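You operate a simulated robot arm through the tools that you are given. There is no shell and no other tool. Be economical: measure what you need, move in short steps, check, and stop when the job is done.

Carry out the task below with a simulated two-armed robot. There is one attempt and no reset: what you move stays moved.

TASK
Empty the sun cup into the jug, stand it in the white tray and wipe the drink smears.
Fine: cloth back, none spilt. Set down upright: what you pick out. What is to be rubbed or washed off counts as gone when no trace of it is left.

It is judged by the outcome, as a careful person would: the job done as asked, and still so three seconds after it is handed in. It fails if anything else is knocked over, pushed out of place, dropped, spilled or broken. Flat cloth is picked up by pressing the open fingertips on it (5 to 10 N) and closing them slowly along it; thin cloth reads only 2 to 8 mm in the jaws.

THE ROBOT
Two 7-joint arms with two-finger parallel grippers on one trunk, on a base that drives. Base frame: it is fixed to the floor where the robot stands at the start and does not move with it; the origin is under the middle of the robot, x ahead of it, y to its left, z up. Units: mm, degrees, N and s.
The left shoulder is at the start at [20, 170, 1178], the right one opposite. With the tool pointing down near the work surface each hand reaches from about 100 to 400 mm from the robot's upright axis, wherever it stands, measured 20 degrees to its own side. Places, roughly: drink smears [-1000, 100, 700]; inside of the white tray [-1000, 500, 700]; nuts jar [-1250, 500, 750]; nuts tub [-1250, 250, 750]; raisins jar [-1250, 500, 750]; raisins tub [-1250, 250, 750]; yellow bowl [-1250, 0, 750]; yellow scoop [-1250, 0, 750]. Payload 3.8 kg a hand.
The tool frame of a hand sits at the grasp point between the pads (the TCP): z along the fingers, y along the line on which they close. The tips reach 30 mm beyond it. The gripper opens to 110 mm. The fingers are 20 mm wide and 10 mm thick; the gripper's body (48 by 112 mm) begins 55 mm behind the TCP.
Orientation is told as [roll, pitch, yaw] about the base's x, y, z axes, in that order, counted from this pose: with the fingers straight down and closing along the base's y, the tool's x points along the base's -x, its y along +y and its z along -z.

THE INTERFACE
- The arms move only by the tool move_arm. It takes "left_motion", "right_motion" or both (then of equal length, played together; a hand with none holds still); each is a list of rows, each a list of 7 numbers: the shift along the base's x, y, z in mm, then the turn, a rotation vector about the base's x, y, z in degrees, then the closure, from 0 (fully open) to 1 (shut). In form: [[x, y, z, wx, wy, wz, gripper], ...]. A call has 1 to 12 rows; each row is the pose to reach, as a shift and turn from the pose commanded when the call began. Rows are played at 5 a second. More than 50 mm and 8.6 degrees between two rows, or a gripper value outside its range, and nothing of the call is played. A pose out of reach is approached as far as the arm can. The call stops where the force on the tool passes 90 N (or 10 N more than at its start, if that is more) or the arm is blocked; 0.2 s more then pass. Each finger travels about 72 mm/s and halts on what it meets, pressing with about 25 N; the grip force reading is that of the motor and also rises with nothing between the fingers. The clock runs only during rows and for 0.2 s after the last one: add rows that repeat a pose to give the fingers time. The reply holds the time, the measured pose of the TCP, the force on the tool along the base axes, the opening and the grip force, in the units named above and with some noise, with the torque about the TCP (base axes, N m) and any sound that the robot's microphone picked up.
- Cameras (640 x 400 px; columns grow to the right, rows downward): "scene" is now at [32.6, -63.8, 1293.3]; the picture's right is [-0.99, -0.17, -0.00], its down [-0.15, 0.87, -0.48] and it looks along [0.08, -0.47, -0.88] (base axes); focal length 214 px, centre (320, 200). "left" rides on the left gripper at [72, -17, -103] in its tool frame; the picture's right is [0.23, 0.97, 0.00], its down [-0.76, 0.18, -0.62] and it looks along [-0.61, 0.14, 0.78] (tool axes); focal length 222 px, centre (320, 200). "right" rides on the right gripper at [72, 17, -103] in its tool frame; the picture's right is [-0.23, 0.97, 0.00], its down [-0.76, -0.18, -0.62] and it looks along [-0.61, -0.14, 0.78] (tool axes); focal length 222 px, centre (320, 200).
- camera(camera): a new picture of that camera. The clock stands still meanwhile.
- slide_trunk(by): slides the trunk up (or, below 0, down) by that many mm; the arms and the scene camera ride with it, the base frame stays. It gives what a move gives, with no picture.
- base_move(legs): drives the robot by 1 to 6 legs, each [ahead, turn to the left] in mm and degrees, along the robot's own axes; the way and the turn of a leg run together, so that a leg with both is an arc; at most 1500 mm and 180 degrees a leg. The arms and the cameras ride along, it lands a little off, and it stops where it bumps. It gives what a move gives.
- aim_head(pan, tilt): turns the head with the scene camera to pan (to the left, within 80 degrees either way) and tilt (down, from -29 to 69), counted from straight ahead of the robot. It gives what a move gives.
- point_at(camera, pixels): for up to 12 pixels [column, row] of the newest picture of that camera ("zoom" is the newest enlarged one), the place [x, y, z] in the base frame of the surface seen there, good to about 2 mm. The clock stands still meanwhile.
- enlarge(camera, box): a new picture of the part [left, top, right, bottom] of that camera's present view, enlarged. The clock stands still meanwhile.
- close_job(): hands the job in; it is judged then, once.

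Work in short steps. Measure before you move; look again where a grasp or a placing could have gone wrong, and mend it. You have 80 turns and 62 pictures in all, those below and enlarged ones among them. Open the grippers and draw the arms clear of the work before you hand the job in, unless the task says otherwise; then end with one line.

The tools are called after "Request:" by a JSON object that holds its "method" and its "body". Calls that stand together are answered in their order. move_arm: Moves the arms, as the interface text tells. Its arguments: {"type":"object","properties":{"left_motion":{"type":"array","items":{"type":"array","items":{"type":"number"}}},"right_motion":{"type":"array","items":{"type":"array","items":{"type":"number"}}}},"required":[]} The other tools are called the same way: slide_trunk (by) slides the trunk up or down; base_move (legs) drives the base; aim_head (pan, tilt) turns the head that bears the scene camera; camera (camera) takes a picture; point_at (camera, pixels) gives the place of the surface under pixels of a picture; enlarge (camera, box) takes an enlarged picture of a part of a camera's view; close_job () hands the job in.

At the start:

```text
time_s: 0.0
left_position: [416.3, -66.5, 1154.2]
left_ee_rot: [0.0, 0.2, -0.1]
left_contact_force: [0.8, 0.6, -0.4]
left_moment: [0.01, 0.01, 0.01]
left_finger_gap: 109.8
left_gripper_force: 0.1
right_position: [404.8, -421.4, 1213.6]
right_ee_rot: [0.0, -0.1, -0.1]
right_contact_force: [-0.1, -0.2, 0.8]
right_moment: [0.01, 0.02, 0.02]
right_finger_gap: 109.9
right_gripper_force: 0.0
trunk travel left (down, up): [-275.0, 295.0]
robot x, y, heading: [2.8, 0.8, -0.1]
head pan, tilt: [-80.2, 61.4]
```

scene: 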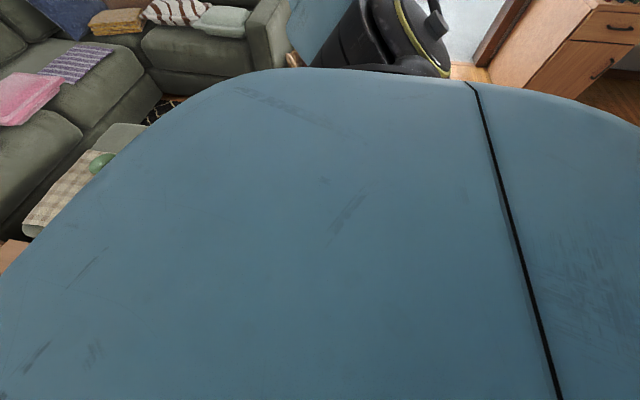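
right: 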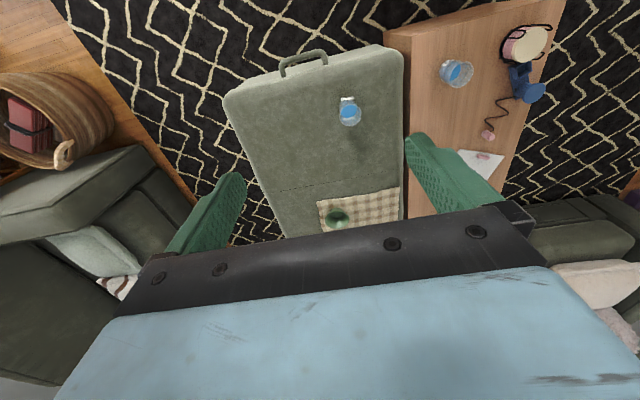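
left: 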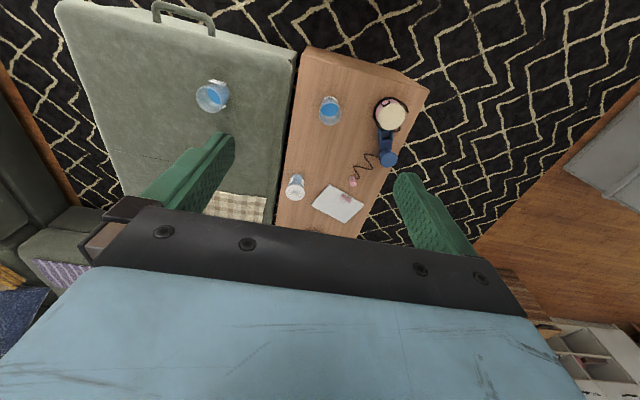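

The wrist views show a wooden table and a green case ahead with cups and a cloth. I aim the head forward to see them from the scene camera.

Request:
{"method": "aim_head", "body": {"pan": 0, "tilt": 45}}

Request:
{"method": "camera", "body": {"camera": "scene"}}

Request:
{"method": "enlarge", "body": {"camera": "left", "box": [180, 60, 440, 220]}}

```text
time_s: 1.5
left_position: [416.0, -68.0, 1153.9]
left_ee_rot: [0.0, 0.1, 0.1]
left_contact_force: [-0.3, 0.1, 0.3]
left_moment: [0.0, -0.02, -0.01]
left_finger_gap: 110.0
left_gripper_force: 0.0
right_position: [405.1, -420.5, 1214.4]
right_ee_rot: [-0.1, 0.0, 0.0]
right_contact_force: [0.2, 0.1, 0.6]
right_moment: [0.0, 0.0, -0.03]
right_finger_gap: 110.0
right_gripper_force: 0.0
trunk travel left (down, up): [-275.0, 295.0]
robot x, y, heading: [-0.7, -1.2, -0.3]
head pan, tilt: [0.0, 45.0]
```

```text
58 pictures are left
```

scene: 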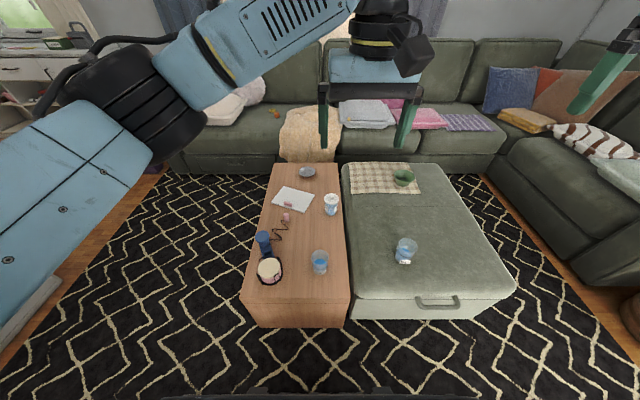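

```text
2.46 times, centred on (310, 140) of left
```

zoom: 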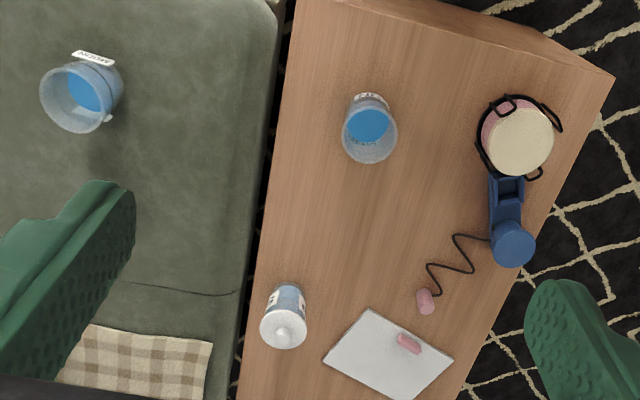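

The scene view shows cups at (403,250), (320,262) and (331,204). I enlarge it to read the labels and measure positions.

Request:
{"method": "enlarge", "body": {"camera": "scene", "box": [240, 150, 350, 300]}}

Request:
{"method": "enlarge", "body": {"camera": "scene", "box": [340, 150, 450, 280]}}

Request:
{"method": "point_at", "body": {"camera": "scene", "pixels": [[320, 272], [320, 252], [404, 263], [405, 240], [331, 212], [331, 196], [307, 171], [300, 240], [375, 180], [270, 270], [450, 280], [403, 178]]}}

```text
2.67 times, centred on (295, 225) of scene
```

zoom: 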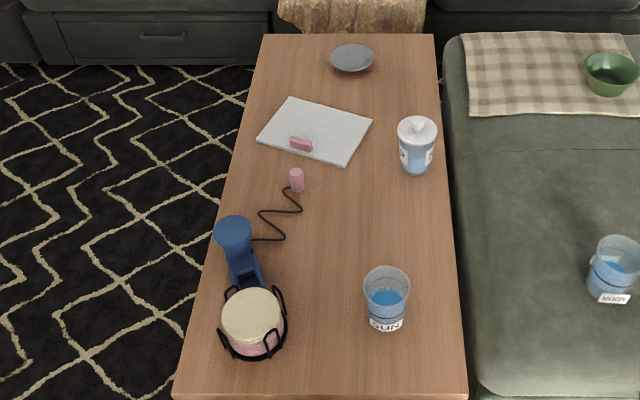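

```text
3.08 times, centred on (395, 215) of scene
```

zoom: 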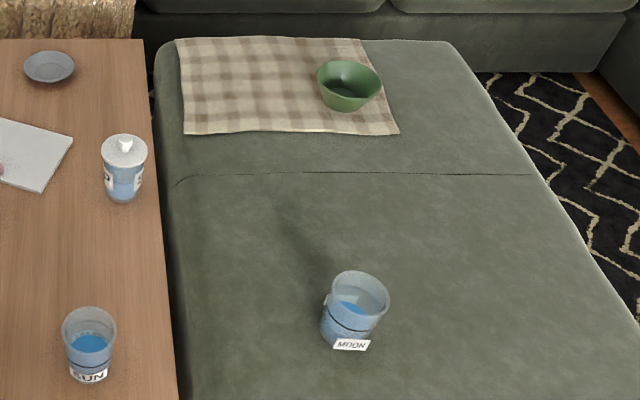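

```text
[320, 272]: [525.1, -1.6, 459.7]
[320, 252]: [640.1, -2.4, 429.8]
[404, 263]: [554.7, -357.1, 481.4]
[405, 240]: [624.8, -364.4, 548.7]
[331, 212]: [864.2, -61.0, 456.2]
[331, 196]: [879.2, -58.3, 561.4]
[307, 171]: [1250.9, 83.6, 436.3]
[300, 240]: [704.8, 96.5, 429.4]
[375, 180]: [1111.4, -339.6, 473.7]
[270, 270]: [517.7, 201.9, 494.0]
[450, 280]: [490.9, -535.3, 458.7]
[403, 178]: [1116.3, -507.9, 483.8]
```

The cup at (320,262) reads SUN and the one at (405,250) MOON. I turn the base round to see the smears, jug, tray and cloth behind me.

Request:
{"method": "base_move", "body": {"legs": [[0, 180]]}}

Request:
{"method": "camera", "body": {"camera": "scene"}}

```text
time_s: 9.4
left_position: [-417.9, 51.5, 1154.1]
left_ee_rot: [0.0, 0.0, -177.7]
left_contact_force: [0.4, -0.3, 0.3]
left_moment: [0.03, 0.02, -0.01]
left_finger_gap: 110.0
left_gripper_force: 0.0
right_position: [-421.0, 405.2, 1215.3]
right_ee_rot: [0.0, 0.0, -177.8]
right_contact_force: [-0.3, -0.1, 0.1]
right_moment: [-0.03, -0.02, 0.02]
right_finger_gap: 109.9
right_gripper_force: 0.1
trunk travel left (down, up): [-275.0, 295.0]
robot x, y, heading: [2.9, -2.1, -178.0]
head pan, tilt: [0.0, 45.0]
```

```text
54 pictures are left
```

scene: 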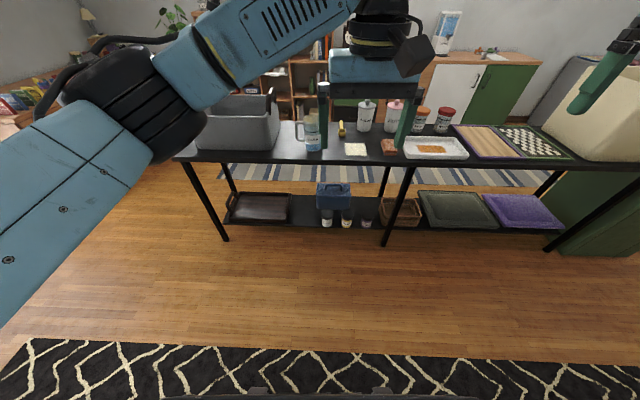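

The bench holds a jug near (308,133), white item (355,149), brown block (390,147), white tray (435,148). I enlarge and measure.

Request:
{"method": "enlarge", "body": {"camera": "scene", "box": [280, 90, 480, 165]}}

Request:
{"method": "point_at", "body": {"camera": "scene", "pixels": [[314, 148], [312, 118], [355, 149], [390, 147], [435, 149], [410, 155], [465, 156], [300, 158], [373, 156], [310, 135]]}}

```text
3.20 times, centred on (380, 128) of scene
```

zoom: 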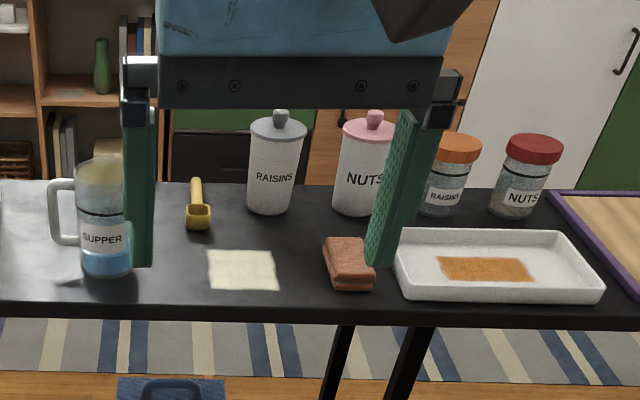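

```text
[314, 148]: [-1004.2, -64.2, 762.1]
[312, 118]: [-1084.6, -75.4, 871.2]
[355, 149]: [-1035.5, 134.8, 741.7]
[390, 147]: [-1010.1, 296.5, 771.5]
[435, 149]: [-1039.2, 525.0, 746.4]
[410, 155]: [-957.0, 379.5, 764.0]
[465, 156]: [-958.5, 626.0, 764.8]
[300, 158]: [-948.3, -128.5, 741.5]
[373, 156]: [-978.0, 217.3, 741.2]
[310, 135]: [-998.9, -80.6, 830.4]
```

The jug (labelled SUPPER) stands near [-1030,-78]; a pale patch lies at [-1035,135], a brown block at [-1010,296], and an orange patch in the white tray. I drive nearer and look down.

Request:
{"method": "base_move", "body": {"legs": [[500, -2]]}}

Request:
{"method": "camera", "body": {"camera": "scene"}}

Request:
{"method": "camera", "body": {"camera": "left"}}

Request:
{"method": "camera", "body": {"camera": "right"}}

```text
time_s: 12.3
left_position: [-909.8, 52.9, 1154.1]
left_ee_rot: [0.0, 0.0, -179.5]
left_contact_force: [-0.3, 0.0, 0.3]
left_moment: [-0.02, 0.04, 0.0]
left_finger_gap: 109.9
left_gripper_force: 0.1
right_position: [-901.2, 406.3, 1214.8]
right_ee_rot: [0.0, 0.0, -179.6]
right_contact_force: [0.2, -0.1, -0.8]
right_moment: [0.01, 0.0, -0.01]
right_finger_gap: 109.9
right_gripper_force: 0.1
trunk travel left (down, up): [-275.0, 295.0]
robot x, y, heading: [-497.3, -10.1, -179.4]
head pan, tilt: [0.0, 45.0]
```

```text
52 pictures are left
```

scene: 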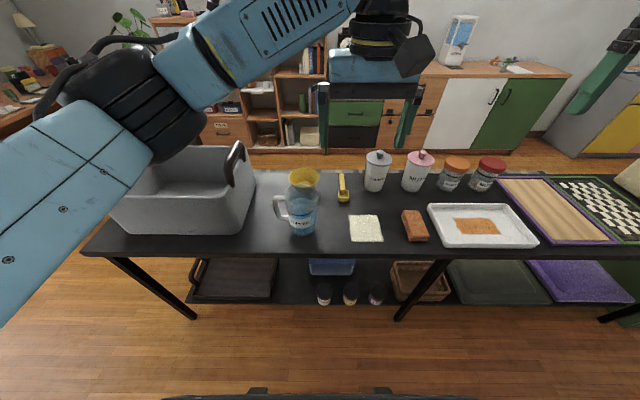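

```text
51 pictures are left
```

left: 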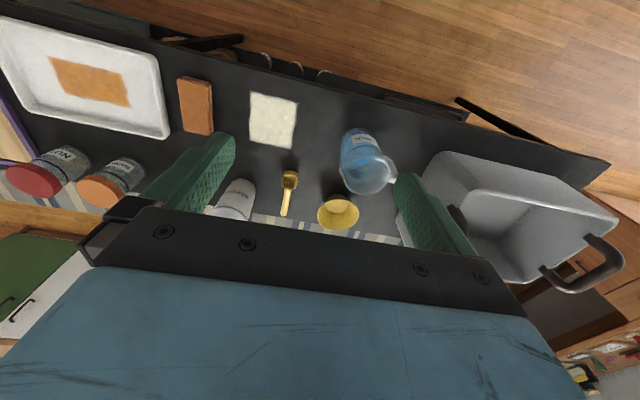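

```text
50 pictures are left
```

right: 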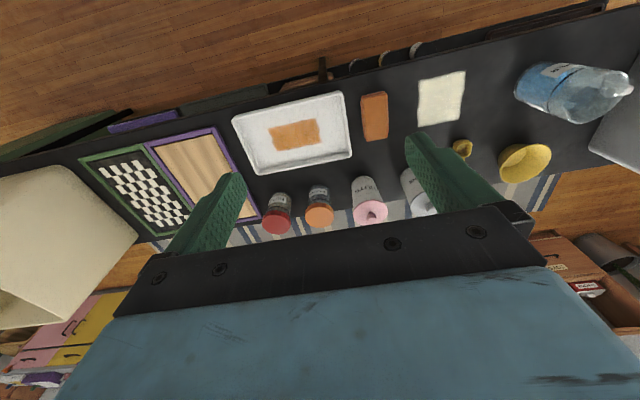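

Enlarging the pale patch, the brown block, the jug and the tray to identify the cloth and smears.

Request:
{"method": "enlarge", "body": {"camera": "scene", "box": [270, 160, 430, 260]}}

Request:
{"method": "enlarge", "body": {"camera": "right", "box": [230, 60, 490, 190]}}

Request:
{"method": "point_at", "body": {"camera": "scene", "pixels": [[350, 219], [377, 216], [384, 241], [352, 242], [404, 214], [424, 240], [414, 222], [430, 205], [538, 243], [478, 227], [302, 232], [316, 190]]}}

```text
4.00 times, centred on (350, 210) of scene
```

zoom: 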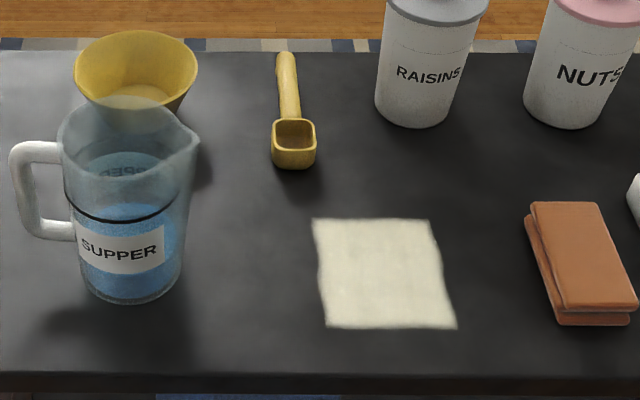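

```text
2.46 times, centred on (360, 125) of right
```

zoom: 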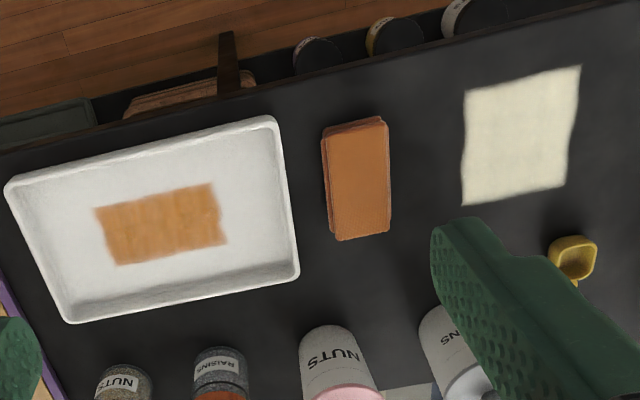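

```text
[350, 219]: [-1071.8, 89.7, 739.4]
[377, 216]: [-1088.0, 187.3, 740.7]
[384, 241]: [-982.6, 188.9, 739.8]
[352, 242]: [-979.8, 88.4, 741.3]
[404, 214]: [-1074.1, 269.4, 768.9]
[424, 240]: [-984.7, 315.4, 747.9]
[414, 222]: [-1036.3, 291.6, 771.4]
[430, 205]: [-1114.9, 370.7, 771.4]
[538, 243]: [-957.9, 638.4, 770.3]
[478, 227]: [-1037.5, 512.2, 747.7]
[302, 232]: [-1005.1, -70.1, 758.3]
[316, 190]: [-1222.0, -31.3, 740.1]
```

The brown item is the folded cloth (top z 771, centre [-1030,292]) and the pale flat patch around [-1030,138] matches the drink smears. I check the base's front edge and the bench's edge before driving closer.

Request:
{"method": "point_at", "body": {"camera": "scene", "pixels": [[258, 394], [382, 394], [320, 398], [365, 258], [365, 252], [352, 300], [323, 295], [330, 268], [455, 222], [500, 234], [442, 240], [525, 240]]}}

```text
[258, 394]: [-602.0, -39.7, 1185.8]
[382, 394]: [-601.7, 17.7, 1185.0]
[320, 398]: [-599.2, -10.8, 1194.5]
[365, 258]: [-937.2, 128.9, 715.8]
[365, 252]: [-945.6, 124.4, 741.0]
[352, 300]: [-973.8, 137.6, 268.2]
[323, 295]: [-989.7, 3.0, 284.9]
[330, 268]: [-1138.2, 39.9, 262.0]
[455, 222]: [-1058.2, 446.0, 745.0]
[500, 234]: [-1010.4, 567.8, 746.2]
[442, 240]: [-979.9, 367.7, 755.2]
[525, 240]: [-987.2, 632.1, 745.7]
```

Driving toward a stance near [-665,130], facing the smears with the cloth to my right.

Request:
{"method": "base_move", "body": {"legs": [[0, -40], [220, 0], [0, 39.4]]}}

Request:
{"method": "aim_head", "body": {"pan": 0, "tilt": 60}}

Request:
{"method": "camera", "body": {"camera": "scene"}}

```text
time_s: 17.7
left_position: [-1072.7, 203.6, 1153.6]
left_ee_rot: [0.0, 0.1, 178.9]
left_contact_force: [0.2, -0.4, -0.6]
left_moment: [0.0, 0.0, -0.02]
left_finger_gap: 110.2
left_gripper_force: 0.1
right_position: [-1053.2, 556.9, 1214.0]
right_ee_rot: [0.0, 0.0, 178.9]
right_contact_force: [-0.9, 0.0, -0.1]
right_moment: [0.01, 0.0, 0.0]
right_finger_gap: 110.0
right_gripper_force: 0.1
trunk travel left (down, up): [-275.0, 295.0]
robot x, y, heading: [-661.3, 127.9, 178.9]
head pan, tilt: [0.0, 45.0]
```

```text
time_s: 18.4
left_position: [-1071.6, 204.1, 1154.6]
left_ee_rot: [0.0, -0.1, 178.9]
left_contact_force: [-0.2, -0.1, -0.7]
left_moment: [-0.01, -0.01, -0.01]
left_finger_gap: 110.3
left_gripper_force: 0.2
right_position: [-1052.9, 557.6, 1214.0]
right_ee_rot: [0.0, 0.0, 178.9]
right_contact_force: [0.3, 0.0, -0.3]
right_moment: [0.02, 0.02, 0.0]
right_finger_gap: 109.8
right_gripper_force: 0.0
trunk travel left (down, up): [-275.0, 295.0]
robot x, y, heading: [-658.5, 128.6, 178.9]
head pan, tilt: [0.0, 60.0]
```

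```text
47 pictures are left
```

scene: 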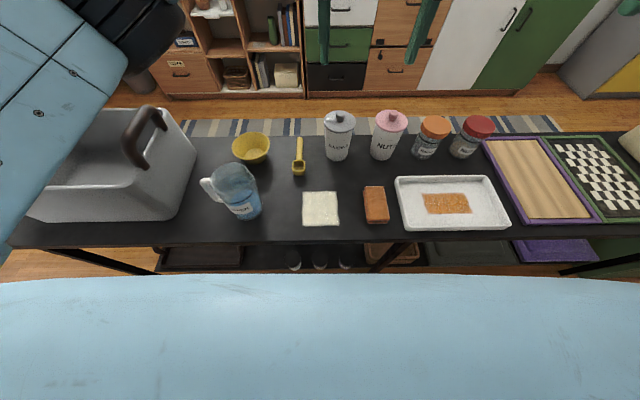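

Measuring the cloth and smear accurately from the new view, cloth around (376,205), smear (321,209); and moving the left hand aside.

Request:
{"method": "point_at", "body": {"camera": "scene", "pixels": [[364, 187], [385, 186], [389, 221], [367, 222], [376, 205], [303, 192], [338, 192], [339, 225], [302, 226], [355, 230]]}}

Request:
{"method": "enlarge", "body": {"camera": "scene", "box": [290, 170, 410, 245]}}

Request:
{"method": "move_arm", "body": {"left_motion": [[0, -50, 0, 0, 0, 0, 0], [0, -100, 0, 0, 0, 0, 0], [0, -150, 0, 0, 0, 0, 0], [0, -200, 0, 0, 0, 0, 0], [0, -240, 0, 0, 0, 0, 0]], "right_motion": [[0, -50, -40, 0, 0, 0, 0], [0, -100, -80, 0, 0, 0, 0], [0, -147, -110, 0, 0, 0, 0], [0, -190, -130, 0, 0, 0, 0], [0, -230, -150, 0, 0, 0, 0]]}}

```text
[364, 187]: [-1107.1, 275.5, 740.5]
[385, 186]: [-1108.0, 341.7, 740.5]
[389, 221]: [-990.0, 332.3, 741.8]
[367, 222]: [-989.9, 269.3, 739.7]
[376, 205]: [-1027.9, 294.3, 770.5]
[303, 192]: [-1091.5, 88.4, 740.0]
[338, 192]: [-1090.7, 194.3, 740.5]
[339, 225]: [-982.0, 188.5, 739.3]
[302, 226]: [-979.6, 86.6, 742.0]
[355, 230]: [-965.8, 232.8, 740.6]
```

```text
5.33 times, centred on (350, 208) of scene
```

zoom: 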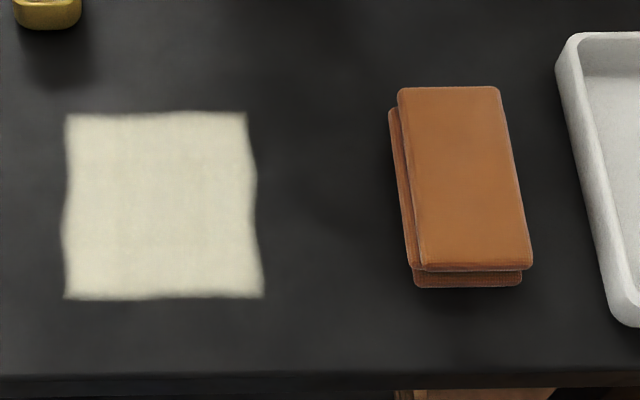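

```text
refused: row 1 steps farther than a row can; nothing moved
```

The right arm's steps were too long, so I split them; I also measure the cloth's corners in the zoom.

Request:
{"method": "point_at", "body": {"camera": "zoom", "pixels": [[402, 92], [495, 92], [527, 262], [424, 264], [392, 115], [415, 284], [519, 283], [465, 180], [163, 114], [163, 296], [68, 205], [255, 205]]}}

Request:
{"method": "move_arm", "body": {"left_motion": [[0, -45, 0, 0, 0, 0, 0], [0, -90, 0, 0, 0, 0, 0], [0, -135, 0, 0, 0, 0, 0], [0, -180, 0, 0, 0, 0, 0], [0, -225, 0, 0, 0, 0, 0], [0, -240, 0, 0, 0, 0, 0], [0, -240, 0, 0, 0, 0, 0], [0, -240, 0, 0, 0, 0, 0]], "right_motion": [[0, -30, -35, 0, 0, 0, 0], [0, -60, -70, 0, 0, 0, 0], [0, -90, -105, 0, 0, 0, 0], [0, -120, -140, 0, 0, 0, 0], [0, -150, -175, 0, 0, 0, 0], [5, -180, -210, 0, 0, 0, 0], [10, -215, -245, 0, 0, 0, 0], [20, -250, -270, 0, 0, 0, 0]]}}

```text
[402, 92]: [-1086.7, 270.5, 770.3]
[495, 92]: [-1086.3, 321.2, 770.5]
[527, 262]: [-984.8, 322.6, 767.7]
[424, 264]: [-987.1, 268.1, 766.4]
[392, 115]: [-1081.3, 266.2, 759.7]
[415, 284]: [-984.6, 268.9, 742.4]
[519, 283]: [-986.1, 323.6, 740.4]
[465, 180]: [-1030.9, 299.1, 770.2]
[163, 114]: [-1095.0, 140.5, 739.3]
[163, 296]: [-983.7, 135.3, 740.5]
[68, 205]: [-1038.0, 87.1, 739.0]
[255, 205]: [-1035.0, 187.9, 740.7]
```

```text
time_s: 20.2
left_position: [-1070.4, -34.4, 1156.4]
left_ee_rot: [0.0, 0.0, 178.9]
left_contact_force: [0.6, 0.5, 0.3]
left_moment: [0.02, 0.0, -0.01]
left_finger_gap: 110.0
left_gripper_force: 0.0
right_position: [-1033.2, 306.9, 944.4]
right_ee_rot: [0.1, 0.0, 178.7]
right_contact_force: [-0.4, -0.1, -0.6]
right_moment: [-0.01, 0.03, -0.03]
right_finger_gap: 110.1
right_gripper_force: 0.1
trunk travel left (down, up): [-275.0, 295.0]
robot x, y, heading: [-653.8, 127.8, 178.8]
head pan, tilt: [0.0, 60.0]
```

Cloth spans x -1087…-985, y 268…323, z 740…771. I lower the right hand over its centre with the fingers opened to ~80 mm (to clear the tray) so the tips end ~6 mm above the bench.

Request:
{"method": "move_arm", "body": {"right_motion": [[-1, -5, 0, 0, 0, 0, 0.27], [-3, -11, -40, 0, 0, 0, 0.27], [-3, -11, -80, 0, 0, 0, 0.27], [-3, -11, -120, 0, 0, 0, 0.27], [-3, -11, -150, 0, 0, 0, 0.27], [-3, -11, -168, 0, 0, 0, 0.27], [-3, -11, -168, 0, 0, 0, 0.27]]}}

Request:
{"method": "camera", "body": {"camera": "right"}}

```text
time_s: 21.8
left_position: [-1072.4, -33.0, 1155.4]
left_ee_rot: [0.0, 0.0, 179.0]
left_contact_force: [0.0, -0.3, -0.5]
left_moment: [0.03, 0.01, 0.04]
left_finger_gap: 110.2
left_gripper_force: 0.0
right_position: [-1035.4, 295.6, 775.7]
right_ee_rot: [0.0, 0.0, 178.9]
right_contact_force: [0.4, 0.2, -1.6]
right_moment: [0.01, 0.0, 0.01]
right_finger_gap: 80.3
right_gripper_force: 0.2
trunk travel left (down, up): [-275.0, 295.0]
robot x, y, heading: [-658.2, 130.3, 179.2]
head pan, tilt: [0.0, 60.0]
```

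```text
45 pictures are left
```

right: 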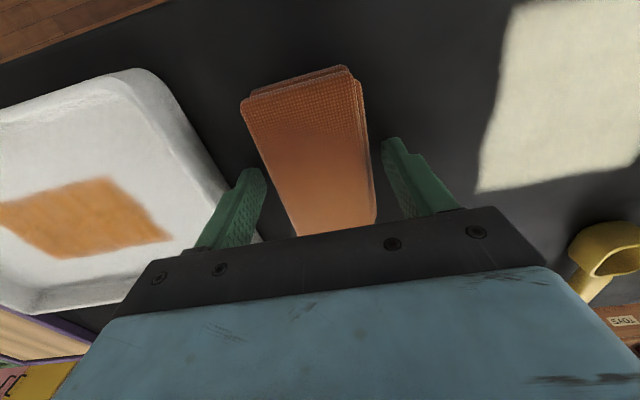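

The fingers straddle the cloth well. I close on it and lift 40 mm.

Request:
{"method": "move_arm", "body": {"right_motion": [[0, 0, 0, 0, 0, 0, 0.45], [0, 0, 0, 0, 0, 0, 0.6], [0, 0, 0, 0, 0, 0, 0.75], [0, 0, 0, 0, 0, 0, 0.9], [0, 0, 0, 0, 0, 0, 1], [0, 0, 0, 0, 0, 0, 1], [0, 0, 15, 0, 0, 0, 1], [0, 0, 40, 0, 0, 0, 1], [0, 0, 40, 0, 0, 0, 1]]}}

Request:
{"method": "camera", "body": {"camera": "right"}}

Request:
{"method": "camera", "body": {"camera": "scene"}}

```text
time_s: 23.8
left_position: [-1071.6, -33.3, 1155.3]
left_ee_rot: [0.1, 0.0, 179.0]
left_contact_force: [-0.1, -0.1, 0.0]
left_moment: [-0.01, -0.02, 0.01]
left_finger_gap: 110.0
left_gripper_force: 0.1
right_position: [-1035.4, 296.2, 817.6]
right_ee_rot: [0.0, 0.0, 178.9]
right_contact_force: [-1.4, -0.7, 0.2]
right_moment: [0.0, -0.01, 0.01]
right_finger_gap: 64.0
right_gripper_force: 24.8
trunk travel left (down, up): [-275.0, 295.0]
robot x, y, heading: [-656.5, 128.4, 179.1]
head pan, tilt: [0.0, 60.0]
```

```text
44 pictures are left
```

right: 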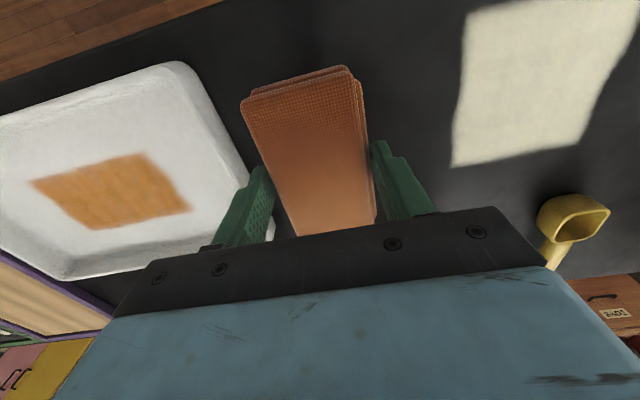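

```text
43 pictures are left
```

scene: 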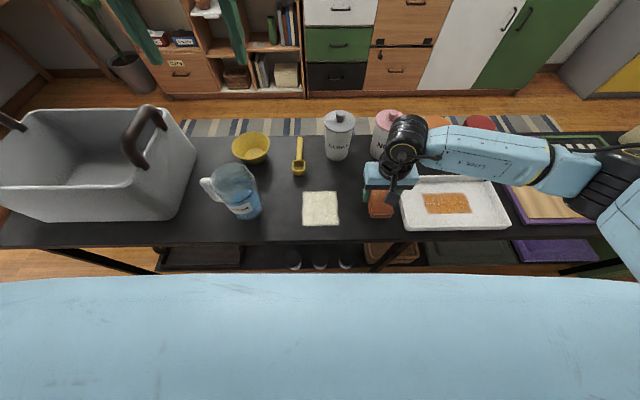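

The cloth is held (64 mm gap). I check the scoop's clearance and carry the cloth over to the smear's right edge, then lower it gently onto the bench.

Request:
{"method": "point_at", "body": {"camera": "scene", "pixels": [[298, 174], [304, 170], [298, 168], [338, 160]]}}

Request:
{"method": "move_arm", "body": {"right_motion": [[-5, -40, 0, 0, 0, 0, 1], [-5, -86, 0, 0, 0, 0, 1], [-5, -86, -25, 0, 0, 0, 1], [-5, -86, -36, 0, 0, 0, 1], [-5, -86, -40, 0, 0, 0, 1], [-5, -86, -42, 0, 0, 0, 1], [-5, -86, -42, 0, 0, 0, 1]]}}

```text
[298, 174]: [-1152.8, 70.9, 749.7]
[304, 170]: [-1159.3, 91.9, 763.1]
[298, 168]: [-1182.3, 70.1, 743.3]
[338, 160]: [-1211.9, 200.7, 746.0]
```

```text
time_s: 25.4
left_position: [-1070.5, -33.3, 1156.4]
left_ee_rot: [0.1, 0.0, 178.9]
left_contact_force: [0.2, 0.1, 0.7]
left_moment: [0.0, -0.01, 0.0]
left_finger_gap: 110.2
left_gripper_force: 0.0
right_position: [-1041.6, 209.7, 774.8]
right_ee_rot: [0.0, -0.2, 178.9]
right_contact_force: [2.3, 2.8, 26.1]
right_moment: [0.26, -0.47, 0.07]
right_finger_gap: 64.1
right_gripper_force: 24.8
trunk travel left (down, up): [-275.0, 295.0]
robot x, y, heading: [-655.9, 127.4, 178.8]
head pan, tilt: [0.0, 60.0]
```

Contact is 26 N; I ease off 1 mm and sweep across the smear and back at two x offsets.

Request:
{"method": "move_arm", "body": {"right_motion": [[0, -30, 1, 0, 0, 0, 1], [0, -60, 1, 0, 0, 0, 1], [0, -90, 1, 0, 0, 0, 1], [0, -120, 1, 0, 0, 0, 1], [0, -145, 1, 0, 0, 0, 1], [-14, -145, 1, 0, 0, 0, 1], [-14, -115, 1, 0, 0, 0, 1], [-14, -85, 1, 0, 0, 0, 1], [-14, -55, 1, 0, 0, 0, 1], [-14, -25, 1, 0, 0, 0, 1], [-14, 5, 1, 0, 0, 0, 1]]}}

Request:
{"method": "move_arm", "body": {"right_motion": [[15, 0, 0, 0, 0, 0, 1], [30, 0, 0, 0, 0, 0, 1], [30, -30, 0, 0, 0, 0, 1], [30, -60, 0, 0, 0, 0, 1], [30, -90, 0, 0, 0, 0, 1], [30, -120, 0, 0, 0, 0, 1], [30, -150, 0, 0, 0, 0, 1], [15, -150, 0, 0, 0, 0, 1], [15, -150, 10, 0, 0, 0, 1], [15, -110, 30, 0, 0, 0, 1], [15, -65, 40, 0, 0, 0, 1], [15, -20, 40, 0, 0, 0, 1]]}}

Request:
{"method": "camera", "body": {"camera": "scene"}}

```text
time_s: 27.8
left_position: [-1071.6, -33.4, 1155.1]
left_ee_rot: [0.1, 0.0, 178.9]
left_contact_force: [-0.3, 0.4, -0.6]
left_moment: [0.0, -0.01, 0.01]
left_finger_gap: 110.3
left_gripper_force: 0.0
right_position: [-1055.7, 215.1, 775.3]
right_ee_rot: [-0.1, 0.0, 178.8]
right_contact_force: [1.1, -0.8, 7.5]
right_moment: [-0.2, 0.15, -0.07]
right_finger_gap: 63.9
right_gripper_force: 25.0
trunk travel left (down, up): [-275.0, 295.0]
robot x, y, heading: [-655.8, 129.7, 179.0]
head pan, tilt: [0.0, 60.0]
```

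```text
time_s: 30.4
left_position: [-1071.8, -32.0, 1156.0]
left_ee_rot: [0.2, 0.1, 178.9]
left_contact_force: [0.9, 0.5, -0.2]
left_moment: [0.02, 0.04, 0.0]
left_finger_gap: 110.1
left_gripper_force: 0.1
right_position: [-1040.7, 195.5, 817.3]
right_ee_rot: [0.1, 0.0, 178.8]
right_contact_force: [-0.3, -1.0, 0.0]
right_moment: [0.03, -0.01, 0.02]
right_finger_gap: 63.8
right_gripper_force: 25.2
trunk travel left (down, up): [-275.0, 295.0]
robot x, y, heading: [-658.0, 130.4, 178.9]
head pan, tilt: [0.0, 60.0]
```

```text
42 pictures are left
```

scene: 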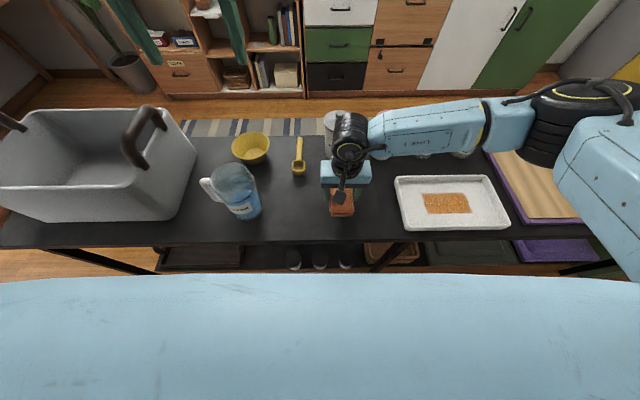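

The smear area that is visible looks clean. I carry the cloth back above its original spot and check the bench up close.

Request:
{"method": "move_arm", "body": {"right_motion": [[2, 40, 0, 0, 0, 0, 1], [5, 85, 0, 0, 0, 0, 1], [5, 100, 0, 0, 0, 0, 1], [5, 100, 0, 0, 0, 0, 1]]}}

Request:
{"method": "enlarge", "body": {"camera": "scene", "box": [280, 170, 360, 240]}}

Request:
{"method": "enlarge", "body": {"camera": "scene", "box": [390, 165, 520, 240]}}

```text
time_s: 31.4
left_position: [-1071.0, -33.5, 1155.7]
left_ee_rot: [-0.1, 0.0, 178.9]
left_contact_force: [0.0, -0.4, -0.3]
left_moment: [-0.01, -0.01, 0.01]
left_finger_gap: 110.1
left_gripper_force: 0.0
right_position: [-1035.6, 295.5, 815.6]
right_ee_rot: [0.0, 0.0, 178.9]
right_contact_force: [0.1, 0.4, -0.1]
right_moment: [0.0, 0.02, -0.02]
right_finger_gap: 64.0
right_gripper_force: 24.9
trunk travel left (down, up): [-275.0, 295.0]
robot x, y, heading: [-655.2, 131.3, 178.9]
head pan, tilt: [0.0, 60.0]
```

```text
5.71 times, centred on (320, 205) of scene
```

zoom: 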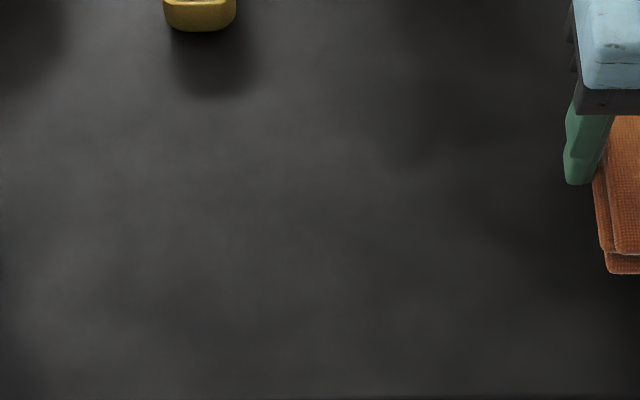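

```text
4.92 times, centred on (455, 202) of scene
```

zoom: 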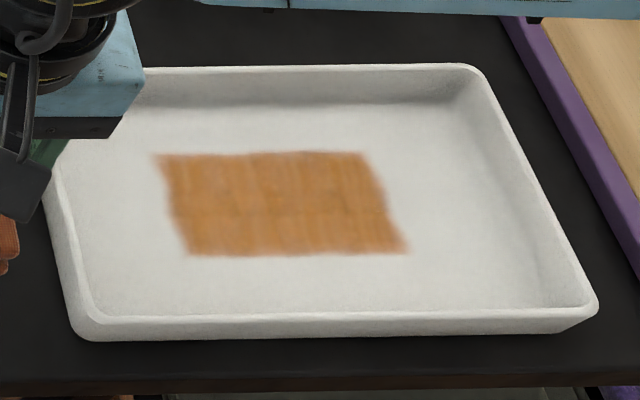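

The pale smear is fully gone. The orange patch in the tray isn't at the listed drink-smear place, so I leave it. I set the cloth down and release.

Request:
{"method": "move_arm", "body": {"right_motion": [[0, 0, -25, 0, 0, 0, 1], [0, 0, -36, 0, 0, 0, 1], [0, 0, -39, 0, 0, 0, 1], [0, 0, -39, 0, 0, 0, 1], [0, 0, -39, 0, 0, 0, 0.85], [0, 0, -39, 0, 0, 0, 0.6], [0, 0, -39, 0, 0, 0, 0.27], [0, 0, -39, 0, 0, 0, 0.27], [0, 0, -10, 0, 0, 0, 0.27], [0, 0, 40, 0, 0, 0, 0.27], [0, 0, 90, 0, 0, 0, 0.27], [0, 0, 135, 0, 0, 0, 0.1]]}}

Request:
{"method": "move_arm", "body": {"right_motion": [[0, 0, 45, 0, 0, 0, 0], [0, 0, 90, 0, 0, 0, 0], [0, 0, 135, 0, 0, 0, 0], [0, 20, 180, 0, 0, 0, 0], [10, 40, 220, 0, 0, 0, 0], [10, 60, 260, 0, 0, 0, 0]]}}

Request:
{"method": "camera", "body": {"camera": "scene"}}

```text
time_s: 34.0
left_position: [-1072.5, -33.8, 1156.0]
left_ee_rot: [0.0, 0.1, 179.0]
left_contact_force: [0.3, 0.2, -0.6]
left_moment: [0.03, -0.02, 0.03]
left_finger_gap: 110.1
left_gripper_force: 0.1
right_position: [-1035.6, 296.5, 951.7]
right_ee_rot: [-0.1, -0.1, 179.0]
right_contact_force: [0.8, -0.6, 0.1]
right_moment: [0.01, -0.02, 0.01]
right_finger_gap: 98.9
right_gripper_force: 0.1
trunk travel left (down, up): [-275.0, 295.0]
robot x, y, heading: [-653.7, 127.9, 178.9]
head pan, tilt: [0.0, 60.0]
```

```text
time_s: 35.4
left_position: [-1071.6, -35.0, 1155.6]
left_ee_rot: [0.0, 0.0, 178.9]
left_contact_force: [0.2, -0.3, -0.8]
left_moment: [-0.02, 0.02, 0.02]
left_finger_gap: 110.0
left_gripper_force: 0.1
right_position: [-1024.9, 356.8, 1211.7]
right_ee_rot: [0.0, -0.1, 179.0]
right_contact_force: [-0.4, 0.5, -0.6]
right_moment: [0.01, 0.04, 0.03]
right_finger_gap: 109.9
right_gripper_force: 0.1
trunk travel left (down, up): [-275.0, 295.0]
robot x, y, heading: [-659.2, 126.1, 179.1]
head pan, tilt: [0.0, 60.0]
```

```text
39 pictures are left
```

scene: 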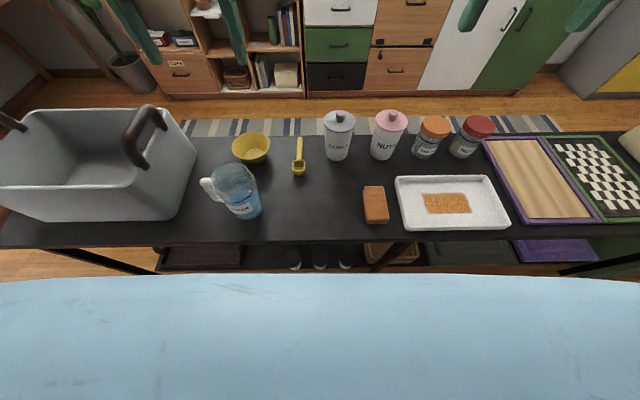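

The cloth is back as it lay and the bench is clean. Now I measure the jug's rim and spout.

Request:
{"method": "enlarge", "body": {"camera": "scene", "box": [190, 150, 280, 230]}}

Request:
{"method": "enlarge", "body": {"camera": "left", "box": [250, 50, 450, 210]}}

Request:
{"method": "camera", "body": {"camera": "left"}}

```text
5.00 times, centred on (235, 190) of scene
```

zoom: 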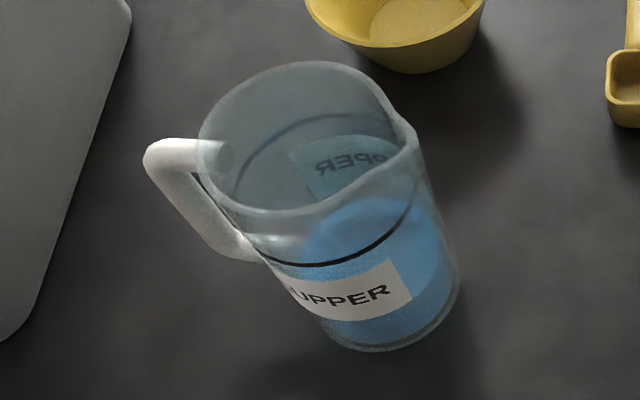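

```text
2.50 times, centred on (350, 130) of left
```

zoom: 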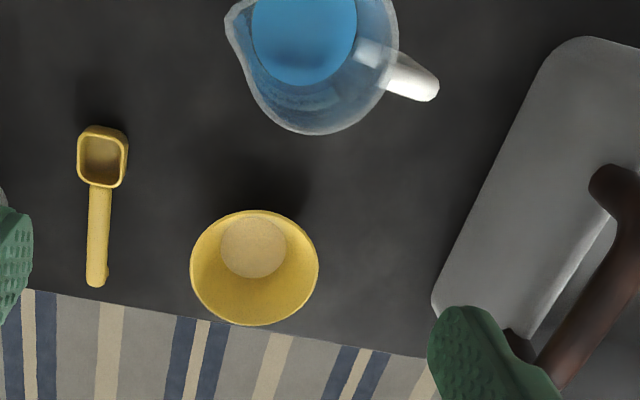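

```text
36 pictures are left
```

left: 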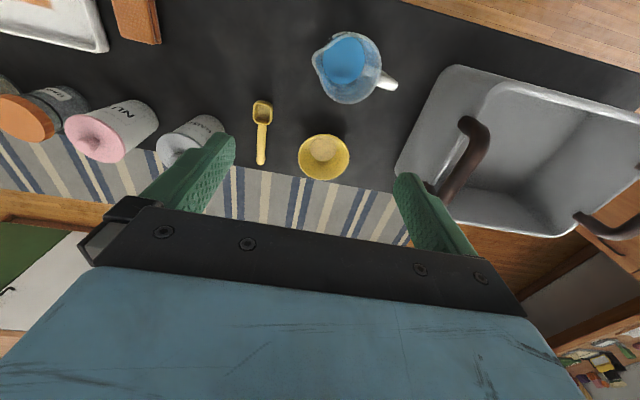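

Pointing at rim pixels of the jug in the left view.

Request:
{"method": "point_at", "body": {"camera": "left", "pixels": [[314, 60], [322, 52], [325, 85], [336, 98], [351, 102], [367, 96], [379, 78], [381, 60], [345, 60], [395, 84]]}}

Request:
{"method": "point_at", "body": {"camera": "scene", "pixels": [[270, 178], [235, 164], [221, 180], [233, 192], [232, 182], [262, 173], [243, 165], [248, 216], [248, 200], [205, 182]]}}

```text
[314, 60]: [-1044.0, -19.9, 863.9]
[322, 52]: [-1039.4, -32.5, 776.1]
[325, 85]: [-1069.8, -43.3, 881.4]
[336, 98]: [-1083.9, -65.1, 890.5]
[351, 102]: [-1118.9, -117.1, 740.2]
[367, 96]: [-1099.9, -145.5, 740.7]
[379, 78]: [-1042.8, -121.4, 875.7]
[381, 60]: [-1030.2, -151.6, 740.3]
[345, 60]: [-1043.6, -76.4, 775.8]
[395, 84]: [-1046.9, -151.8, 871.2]
```

```text
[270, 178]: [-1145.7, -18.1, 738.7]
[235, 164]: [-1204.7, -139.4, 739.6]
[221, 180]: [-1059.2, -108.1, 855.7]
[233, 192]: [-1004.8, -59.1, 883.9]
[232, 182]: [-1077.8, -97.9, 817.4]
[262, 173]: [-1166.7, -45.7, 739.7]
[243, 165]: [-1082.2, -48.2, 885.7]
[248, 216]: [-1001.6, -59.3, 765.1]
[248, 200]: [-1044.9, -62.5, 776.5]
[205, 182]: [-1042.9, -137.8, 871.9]
```

The jug's rim is at z≈890, centred near [-1044,-72], with the spout toward +y and the liquid at z≈776. I plan a forward-slanted side grasp with the right hand and a roll to pour toward -y; I rehearse this in free air, first pitching the hand 60°.

Request:
{"method": "move_arm", "body": {"right_motion": [[-5, -15, -15, 0, 8, 0, 0], [-10, -30, -30, 0, 16, 0, 0], [-15, -45, -45, 0, 24, 0, 0], [-20, -60, -60, 0, 32, 0, 0], [-30, -75, -80, 0, 40, 0, 0], [-40, -90, -100, 0, 48, 0, 0], [-50, -105, -120, 0, 56, 0, 0], [-55, -120, -140, 0, 60, 0, 0], [-55, -120, -160, 0, 60, 0, 0], [-55, -120, -160, 0, 60, 0, 0]], "left_motion": [[0, -20, 0, 0, 0, 0, 0], [0, -40, 0, 0, 0, 0, 0], [0, -60, 0, 0, 0, 0, 0], [10, -80, 0, 0, 0, 0, 0], [20, -100, 0, 0, 0, 0, 0], [30, -120, 0, 0, 0, 0, 0], [40, -140, 0, 0, 0, 0, 0], [50, -160, 0, 0, 0, 0, 0], [60, -180, 0, 0, 0, 0, 0], [60, -180, 0, 0, 0, 0, 0]]}}

Request:
{"method": "move_arm", "body": {"right_motion": [[0, 0, 0, 8.5, 0, 0, 0], [0, 0, 0, 17, 0, 0, 0], [0, 0, 0, 25.5, 0, 0, 0], [0, 0, 0, 34, 0, 0, 0], [0, 0, 0, 42.5, 0, 0, 0], [0, 0, 0, 51, 0, 0, 0], [0, 0, 0, 59.5, 0, 0, 0], [0, 0, 0, 68, 0, 0, 0], [0, 0, 0, 76.5, 0, 0, 0], [0, 0, 0, 85, 0, 0, 0], [0, 0, 0, 93.5, 0, 0, 0], [0, 0, 0, 102, 0, 0, 0]]}}

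Request:
{"method": "move_arm", "body": {"right_motion": [[0, 0, 0, 8.5, 0, 0, 0], [0, 0, 0, 17, 0, 0, 0], [0, 0, 0, 25.5, 0, 0, 0], [0, 0, 0, 34, 0, 0, 0], [0, 0, 0, 34, 0, 0, 0]]}}

Request:
{"method": "camera", "body": {"camera": "scene"}}

```text
time_s: 37.6
left_position: [-1011.9, -214.2, 1154.8]
left_ee_rot: [0.0, 0.1, 178.8]
left_contact_force: [-0.2, -0.1, 0.5]
left_moment: [-0.01, 0.0, 0.02]
left_finger_gap: 110.0
left_gripper_force: 0.0
right_position: [-1082.1, 235.2, 1050.2]
right_ee_rot: [2.0, -60.0, 177.7]
right_contact_force: [-0.6, -0.2, -0.9]
right_moment: [0.0, -0.01, 0.0]
right_finger_gap: 110.0
right_gripper_force: 0.0
trunk travel left (down, up): [-275.0, 295.0]
robot x, y, heading: [-655.1, 129.9, 178.9]
head pan, tilt: [0.0, 60.0]
```

```text
time_s: 40.2
left_position: [-1012.3, -214.4, 1155.9]
left_ee_rot: [0.0, 0.0, 178.9]
left_contact_force: [-1.1, 0.1, -0.1]
left_moment: [-0.03, 0.0, -0.06]
left_finger_gap: 109.9
left_gripper_force: 0.1
right_position: [-1080.9, 235.9, 1050.6]
right_ee_rot: [-96.3, 9.4, -120.5]
right_contact_force: [-0.6, 0.0, -0.9]
right_moment: [-0.03, -0.02, -0.02]
right_finger_gap: 110.3
right_gripper_force: 0.0
trunk travel left (down, up): [-275.0, 295.0]
robot x, y, heading: [-655.6, 132.8, 178.9]
head pan, tilt: [0.0, 60.0]
```

```text
time_s: 41.4
left_position: [-1013.2, -215.2, 1155.1]
left_ee_rot: [-0.1, 0.1, 178.8]
left_contact_force: [-0.5, 0.2, 0.6]
left_moment: [0.01, 0.03, 0.0]
left_finger_gap: 110.0
left_gripper_force: 0.1
right_position: [-1100.8, 210.7, 1129.5]
right_ee_rot: [-115.5, 37.7, -129.0]
right_contact_force: [-0.6, 0.4, -0.1]
right_moment: [-0.01, -0.01, -0.03]
right_finger_gap: 110.0
right_gripper_force: 0.0
right hand out of reach, approached as far as the arm can: row 1, 2, 3, 4, 5
trunk travel left (down, up): [-275.0, 295.0]
robot x, y, heading: [-657.0, 128.1, 178.7]
head pan, tilt: [0.0, 60.0]
```

```text
35 pictures are left
```

scene: 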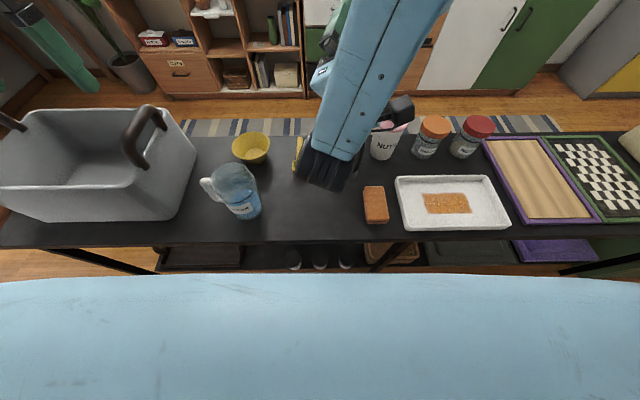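

Rolling toward -y runs out near 105° here. I unroll and test rolling the other way.

Request:
{"method": "move_arm", "body": {"right_motion": [[0, 0, 0, -8.5, 0, 0, 0], [0, 0, 0, -17, 0, 0, 0], [0, 0, 0, -25.5, 0, 0, 0], [0, 0, 0, -34, 0, 0, 0], [0, 0, 0, -42.5, 0, 0, 0], [0, 0, 0, -51, 0, 0, 0], [0, 0, 0, -59.5, 0, 0, 0], [0, 0, 0, -68, 0, 0, 0], [0, 0, 0, -76.5, 0, 0, 0], [0, 0, 0, -85, 0, 0, 0], [0, 0, 0, -93.5, 0, 0, 0], [0, 0, 0, -102, 0, 0, 0]]}}

Request:
{"method": "move_arm", "body": {"right_motion": [[0, 0, 0, -8.5, 0, 0, 0], [0, 0, 0, -17, 0, 0, 0], [0, 0, 0, -25.5, 0, 0, 0], [0, 0, 0, -34, 0, 0, 0], [0, 0, 0, -42.5, 0, 0, 0], [0, 0, 0, -51, 0, 0, 0], [0, 0, 0, -59.5, 0, 0, 0], [0, 0, 0, -68, 0, 0, 0], [0, 0, 0, -76.5, 0, 0, 0], [0, 0, 0, -85, 0, 0, 0], [0, 0, 0, -93.5, 0, 0, 0], [0, 0, 0, -102, 0, 0, 0]]}}

Request:
{"method": "move_arm", "body": {"right_motion": [[0, 0, 0, -8.5, 0, 0, 0], [0, 0, 0, -17, 0, 0, 0], [0, 0, 0, -25.5, 0, 0, 0], [0, 0, 0, -34, 0, 0, 0], [0, 0, 0, -42.5, 0, 0, 0], [0, 0, 0, -51, 0, 0, 0], [0, 0, 0, -59.5, 0, 0, 0], [0, 0, 0, -59.5, 0, 0, 0]]}}

```text
time_s: 44.0
left_position: [-1011.6, -214.8, 1156.7]
left_ee_rot: [0.1, 0.1, 178.9]
left_contact_force: [-0.1, -0.6, 0.0]
left_moment: [0.03, -0.02, -0.01]
left_finger_gap: 110.0
left_gripper_force: 0.1
right_position: [-1099.8, 206.0, 1133.8]
right_ee_rot: [-52.5, -46.9, -137.1]
right_contact_force: [0.3, 0.1, 0.6]
right_moment: [-0.02, 0.0, 0.0]
right_finger_gap: 110.1
right_gripper_force: 0.1
trunk travel left (down, up): [-275.0, 295.0]
robot x, y, heading: [-653.4, 123.2, 179.0]
head pan, tilt: [0.0, 60.0]
```

```text
time_s: 46.6
left_position: [-1012.1, -219.3, 1153.9]
left_ee_rot: [-0.3, 0.2, 179.1]
left_contact_force: [-0.8, -2.1, -0.9]
left_moment: [0.16, 0.01, -0.02]
left_finger_gap: 110.0
left_gripper_force: 0.0
right_position: [-1099.9, 198.5, 1142.7]
right_ee_rot: [79.3, -19.1, 122.1]
right_contact_force: [-0.9, 3.4, -6.1]
right_moment: [-0.28, 0.34, 0.27]
right_finger_gap: 110.2
right_gripper_force: 0.0
trunk travel left (down, up): [-275.0, 295.0]
robot x, y, heading: [-659.5, 129.7, 178.8]
head pan, tilt: [0.0, 60.0]
```

```text
time_s: 48.4
left_position: [-1011.1, -214.7, 1155.5]
left_ee_rot: [0.1, 0.1, 178.9]
left_contact_force: [-0.4, 0.3, 1.3]
left_moment: [-0.03, 0.0, 0.0]
left_finger_gap: 110.1
left_gripper_force: 0.0
right_position: [-1099.9, 206.5, 1134.3]
right_ee_rot: [111.4, 33.0, 126.5]
right_contact_force: [0.6, -0.9, -0.5]
right_moment: [0.03, 0.0, 0.0]
right_finger_gap: 109.9
right_gripper_force: 0.1
right hand out of reach, approached as far as the arm can: row 1
trunk travel left (down, up): [-275.0, 295.0]
robot x, y, heading: [-654.5, 130.2, 178.9]
head pan, tilt: [0.0, 60.0]
```

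Rolling the other way reached about 127° at this higher pose. I now re-test the -y roll at this same height, since pouring over the spout side is preferable.

Request:
{"method": "move_arm", "body": {"right_motion": [[0, 0, 0, 8.5, 0, 0, 0], [0, 0, 0, 17, 0, 0, 0], [0, 0, 0, 25.5, 0, 0, 0], [0, 0, 0, 34, 0, 0, 0], [0, 0, 0, 42.5, 0, 0, 0], [0, 0, 0, 51, 0, 0, 0], [0, 0, 0, 59.5, 0, 0, 0], [0, 0, 0, 68, 0, 0, 0], [0, 0, 0, 76.5, 0, 0, 0], [0, 0, 0, 85, 0, 0, 0], [0, 0, 0, 93.5, 0, 0, 0], [0, 0, 0, 102, 0, 0, 0]]}}

Request:
{"method": "move_arm", "body": {"right_motion": [[0, 0, 0, 8.5, 0, 0, 0], [0, 0, 0, 17, 0, 0, 0], [0, 0, 0, 25.5, 0, 0, 0], [0, 0, 0, 34, 0, 0, 0], [0, 0, 0, 42.5, 0, 0, 0], [0, 0, 0, 51, 0, 0, 0], [0, 0, 0, 59.5, 0, 0, 0], [0, 0, 0, 68, 0, 0, 0], [0, 0, 0, 76.5, 0, 0, 0], [0, 0, 0, 85, 0, 0, 0], [0, 0, 0, 93.5, 0, 0, 0], [0, 0, 0, 102, 0, 0, 0]]}}

Request:
{"method": "move_arm", "body": {"right_motion": [[0, 0, 0, 8.5, 0, 0, 0], [0, 0, 0, 17, 0, 0, 0], [0, 0, 0, 25.5, 0, 0, 0], [0, 0, 0, 34, 0, 0, 0], [0, 0, 0, 42.5, 0, 0, 0], [0, 0, 0, 42.5, 0, 0, 0]]}}

Request:
{"method": "camera", "body": {"camera": "scene"}}

```text
time_s: 51.0
left_position: [-1010.5, -215.4, 1155.0]
left_ee_rot: [0.0, 0.1, 178.9]
left_contact_force: [0.6, -0.4, 0.3]
left_moment: [-0.04, 0.0, -0.02]
left_finger_gap: 109.9
left_gripper_force: 0.1
right_position: [-1099.0, 204.5, 1134.0]
right_ee_rot: [44.4, -50.6, 142.1]
right_contact_force: [0.8, 1.4, -0.2]
right_moment: [-0.02, -0.01, 0.01]
right_finger_gap: 109.7
right_gripper_force: 0.0
right hand out of reach, approached as far as the arm can: row 6
trunk travel left (down, up): [-275.0, 295.0]
robot x, y, heading: [-655.5, 130.9, 178.9]
head pan, tilt: [0.0, 60.0]
```

```text
time_s: 53.6
left_position: [-1011.5, -215.4, 1156.1]
left_ee_rot: [0.1, 0.0, 179.0]
left_contact_force: [1.0, -0.6, 0.0]
left_moment: [0.03, 0.01, -0.02]
left_finger_gap: 110.0
left_gripper_force: 0.1
right_position: [-1100.1, 205.1, 1133.4]
right_ee_rot: [-83.2, -12.6, -120.8]
right_contact_force: [0.8, -0.5, -0.1]
right_moment: [0.02, 0.01, -0.01]
right_finger_gap: 110.0
right_gripper_force: 0.1
trunk travel left (down, up): [-275.0, 295.0]
robot x, y, heading: [-656.6, 128.5, 178.9]
head pan, tilt: [0.0, 60.0]
```

```text
time_s: 54.7
left_position: [-1011.7, -214.8, 1155.6]
left_ee_rot: [0.1, 0.2, 179.0]
left_contact_force: [-0.1, -0.3, -0.4]
left_moment: [-0.04, 0.01, 0.0]
left_finger_gap: 110.2
left_gripper_force: 0.1
right_position: [-1117.5, 259.7, 1139.7]
right_ee_rot: [-95.7, 12.6, -128.0]
right_contact_force: [0.1, 0.1, 0.1]
right_moment: [0.01, 0.03, -0.02]
right_finger_gap: 109.7
right_gripper_force: 0.1
trunk travel left (down, up): [-275.0, 295.0]
robot x, y, heading: [-656.2, 128.7, 179.1]
head pan, tilt: [0.0, 60.0]
stopped in row 5 (right hand): the arm was blocked; the commanded pose is now the measured one
```

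```text
34 pictures are left
```

scene: 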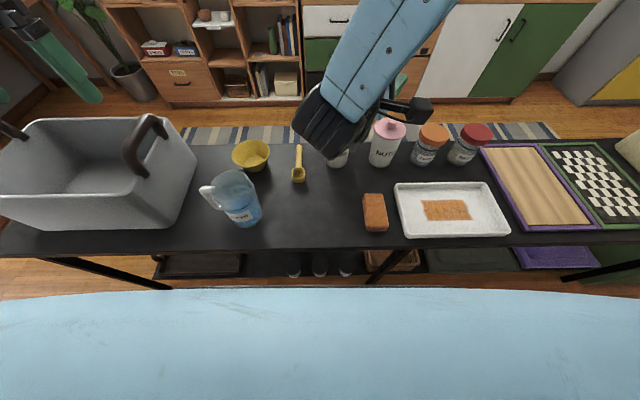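

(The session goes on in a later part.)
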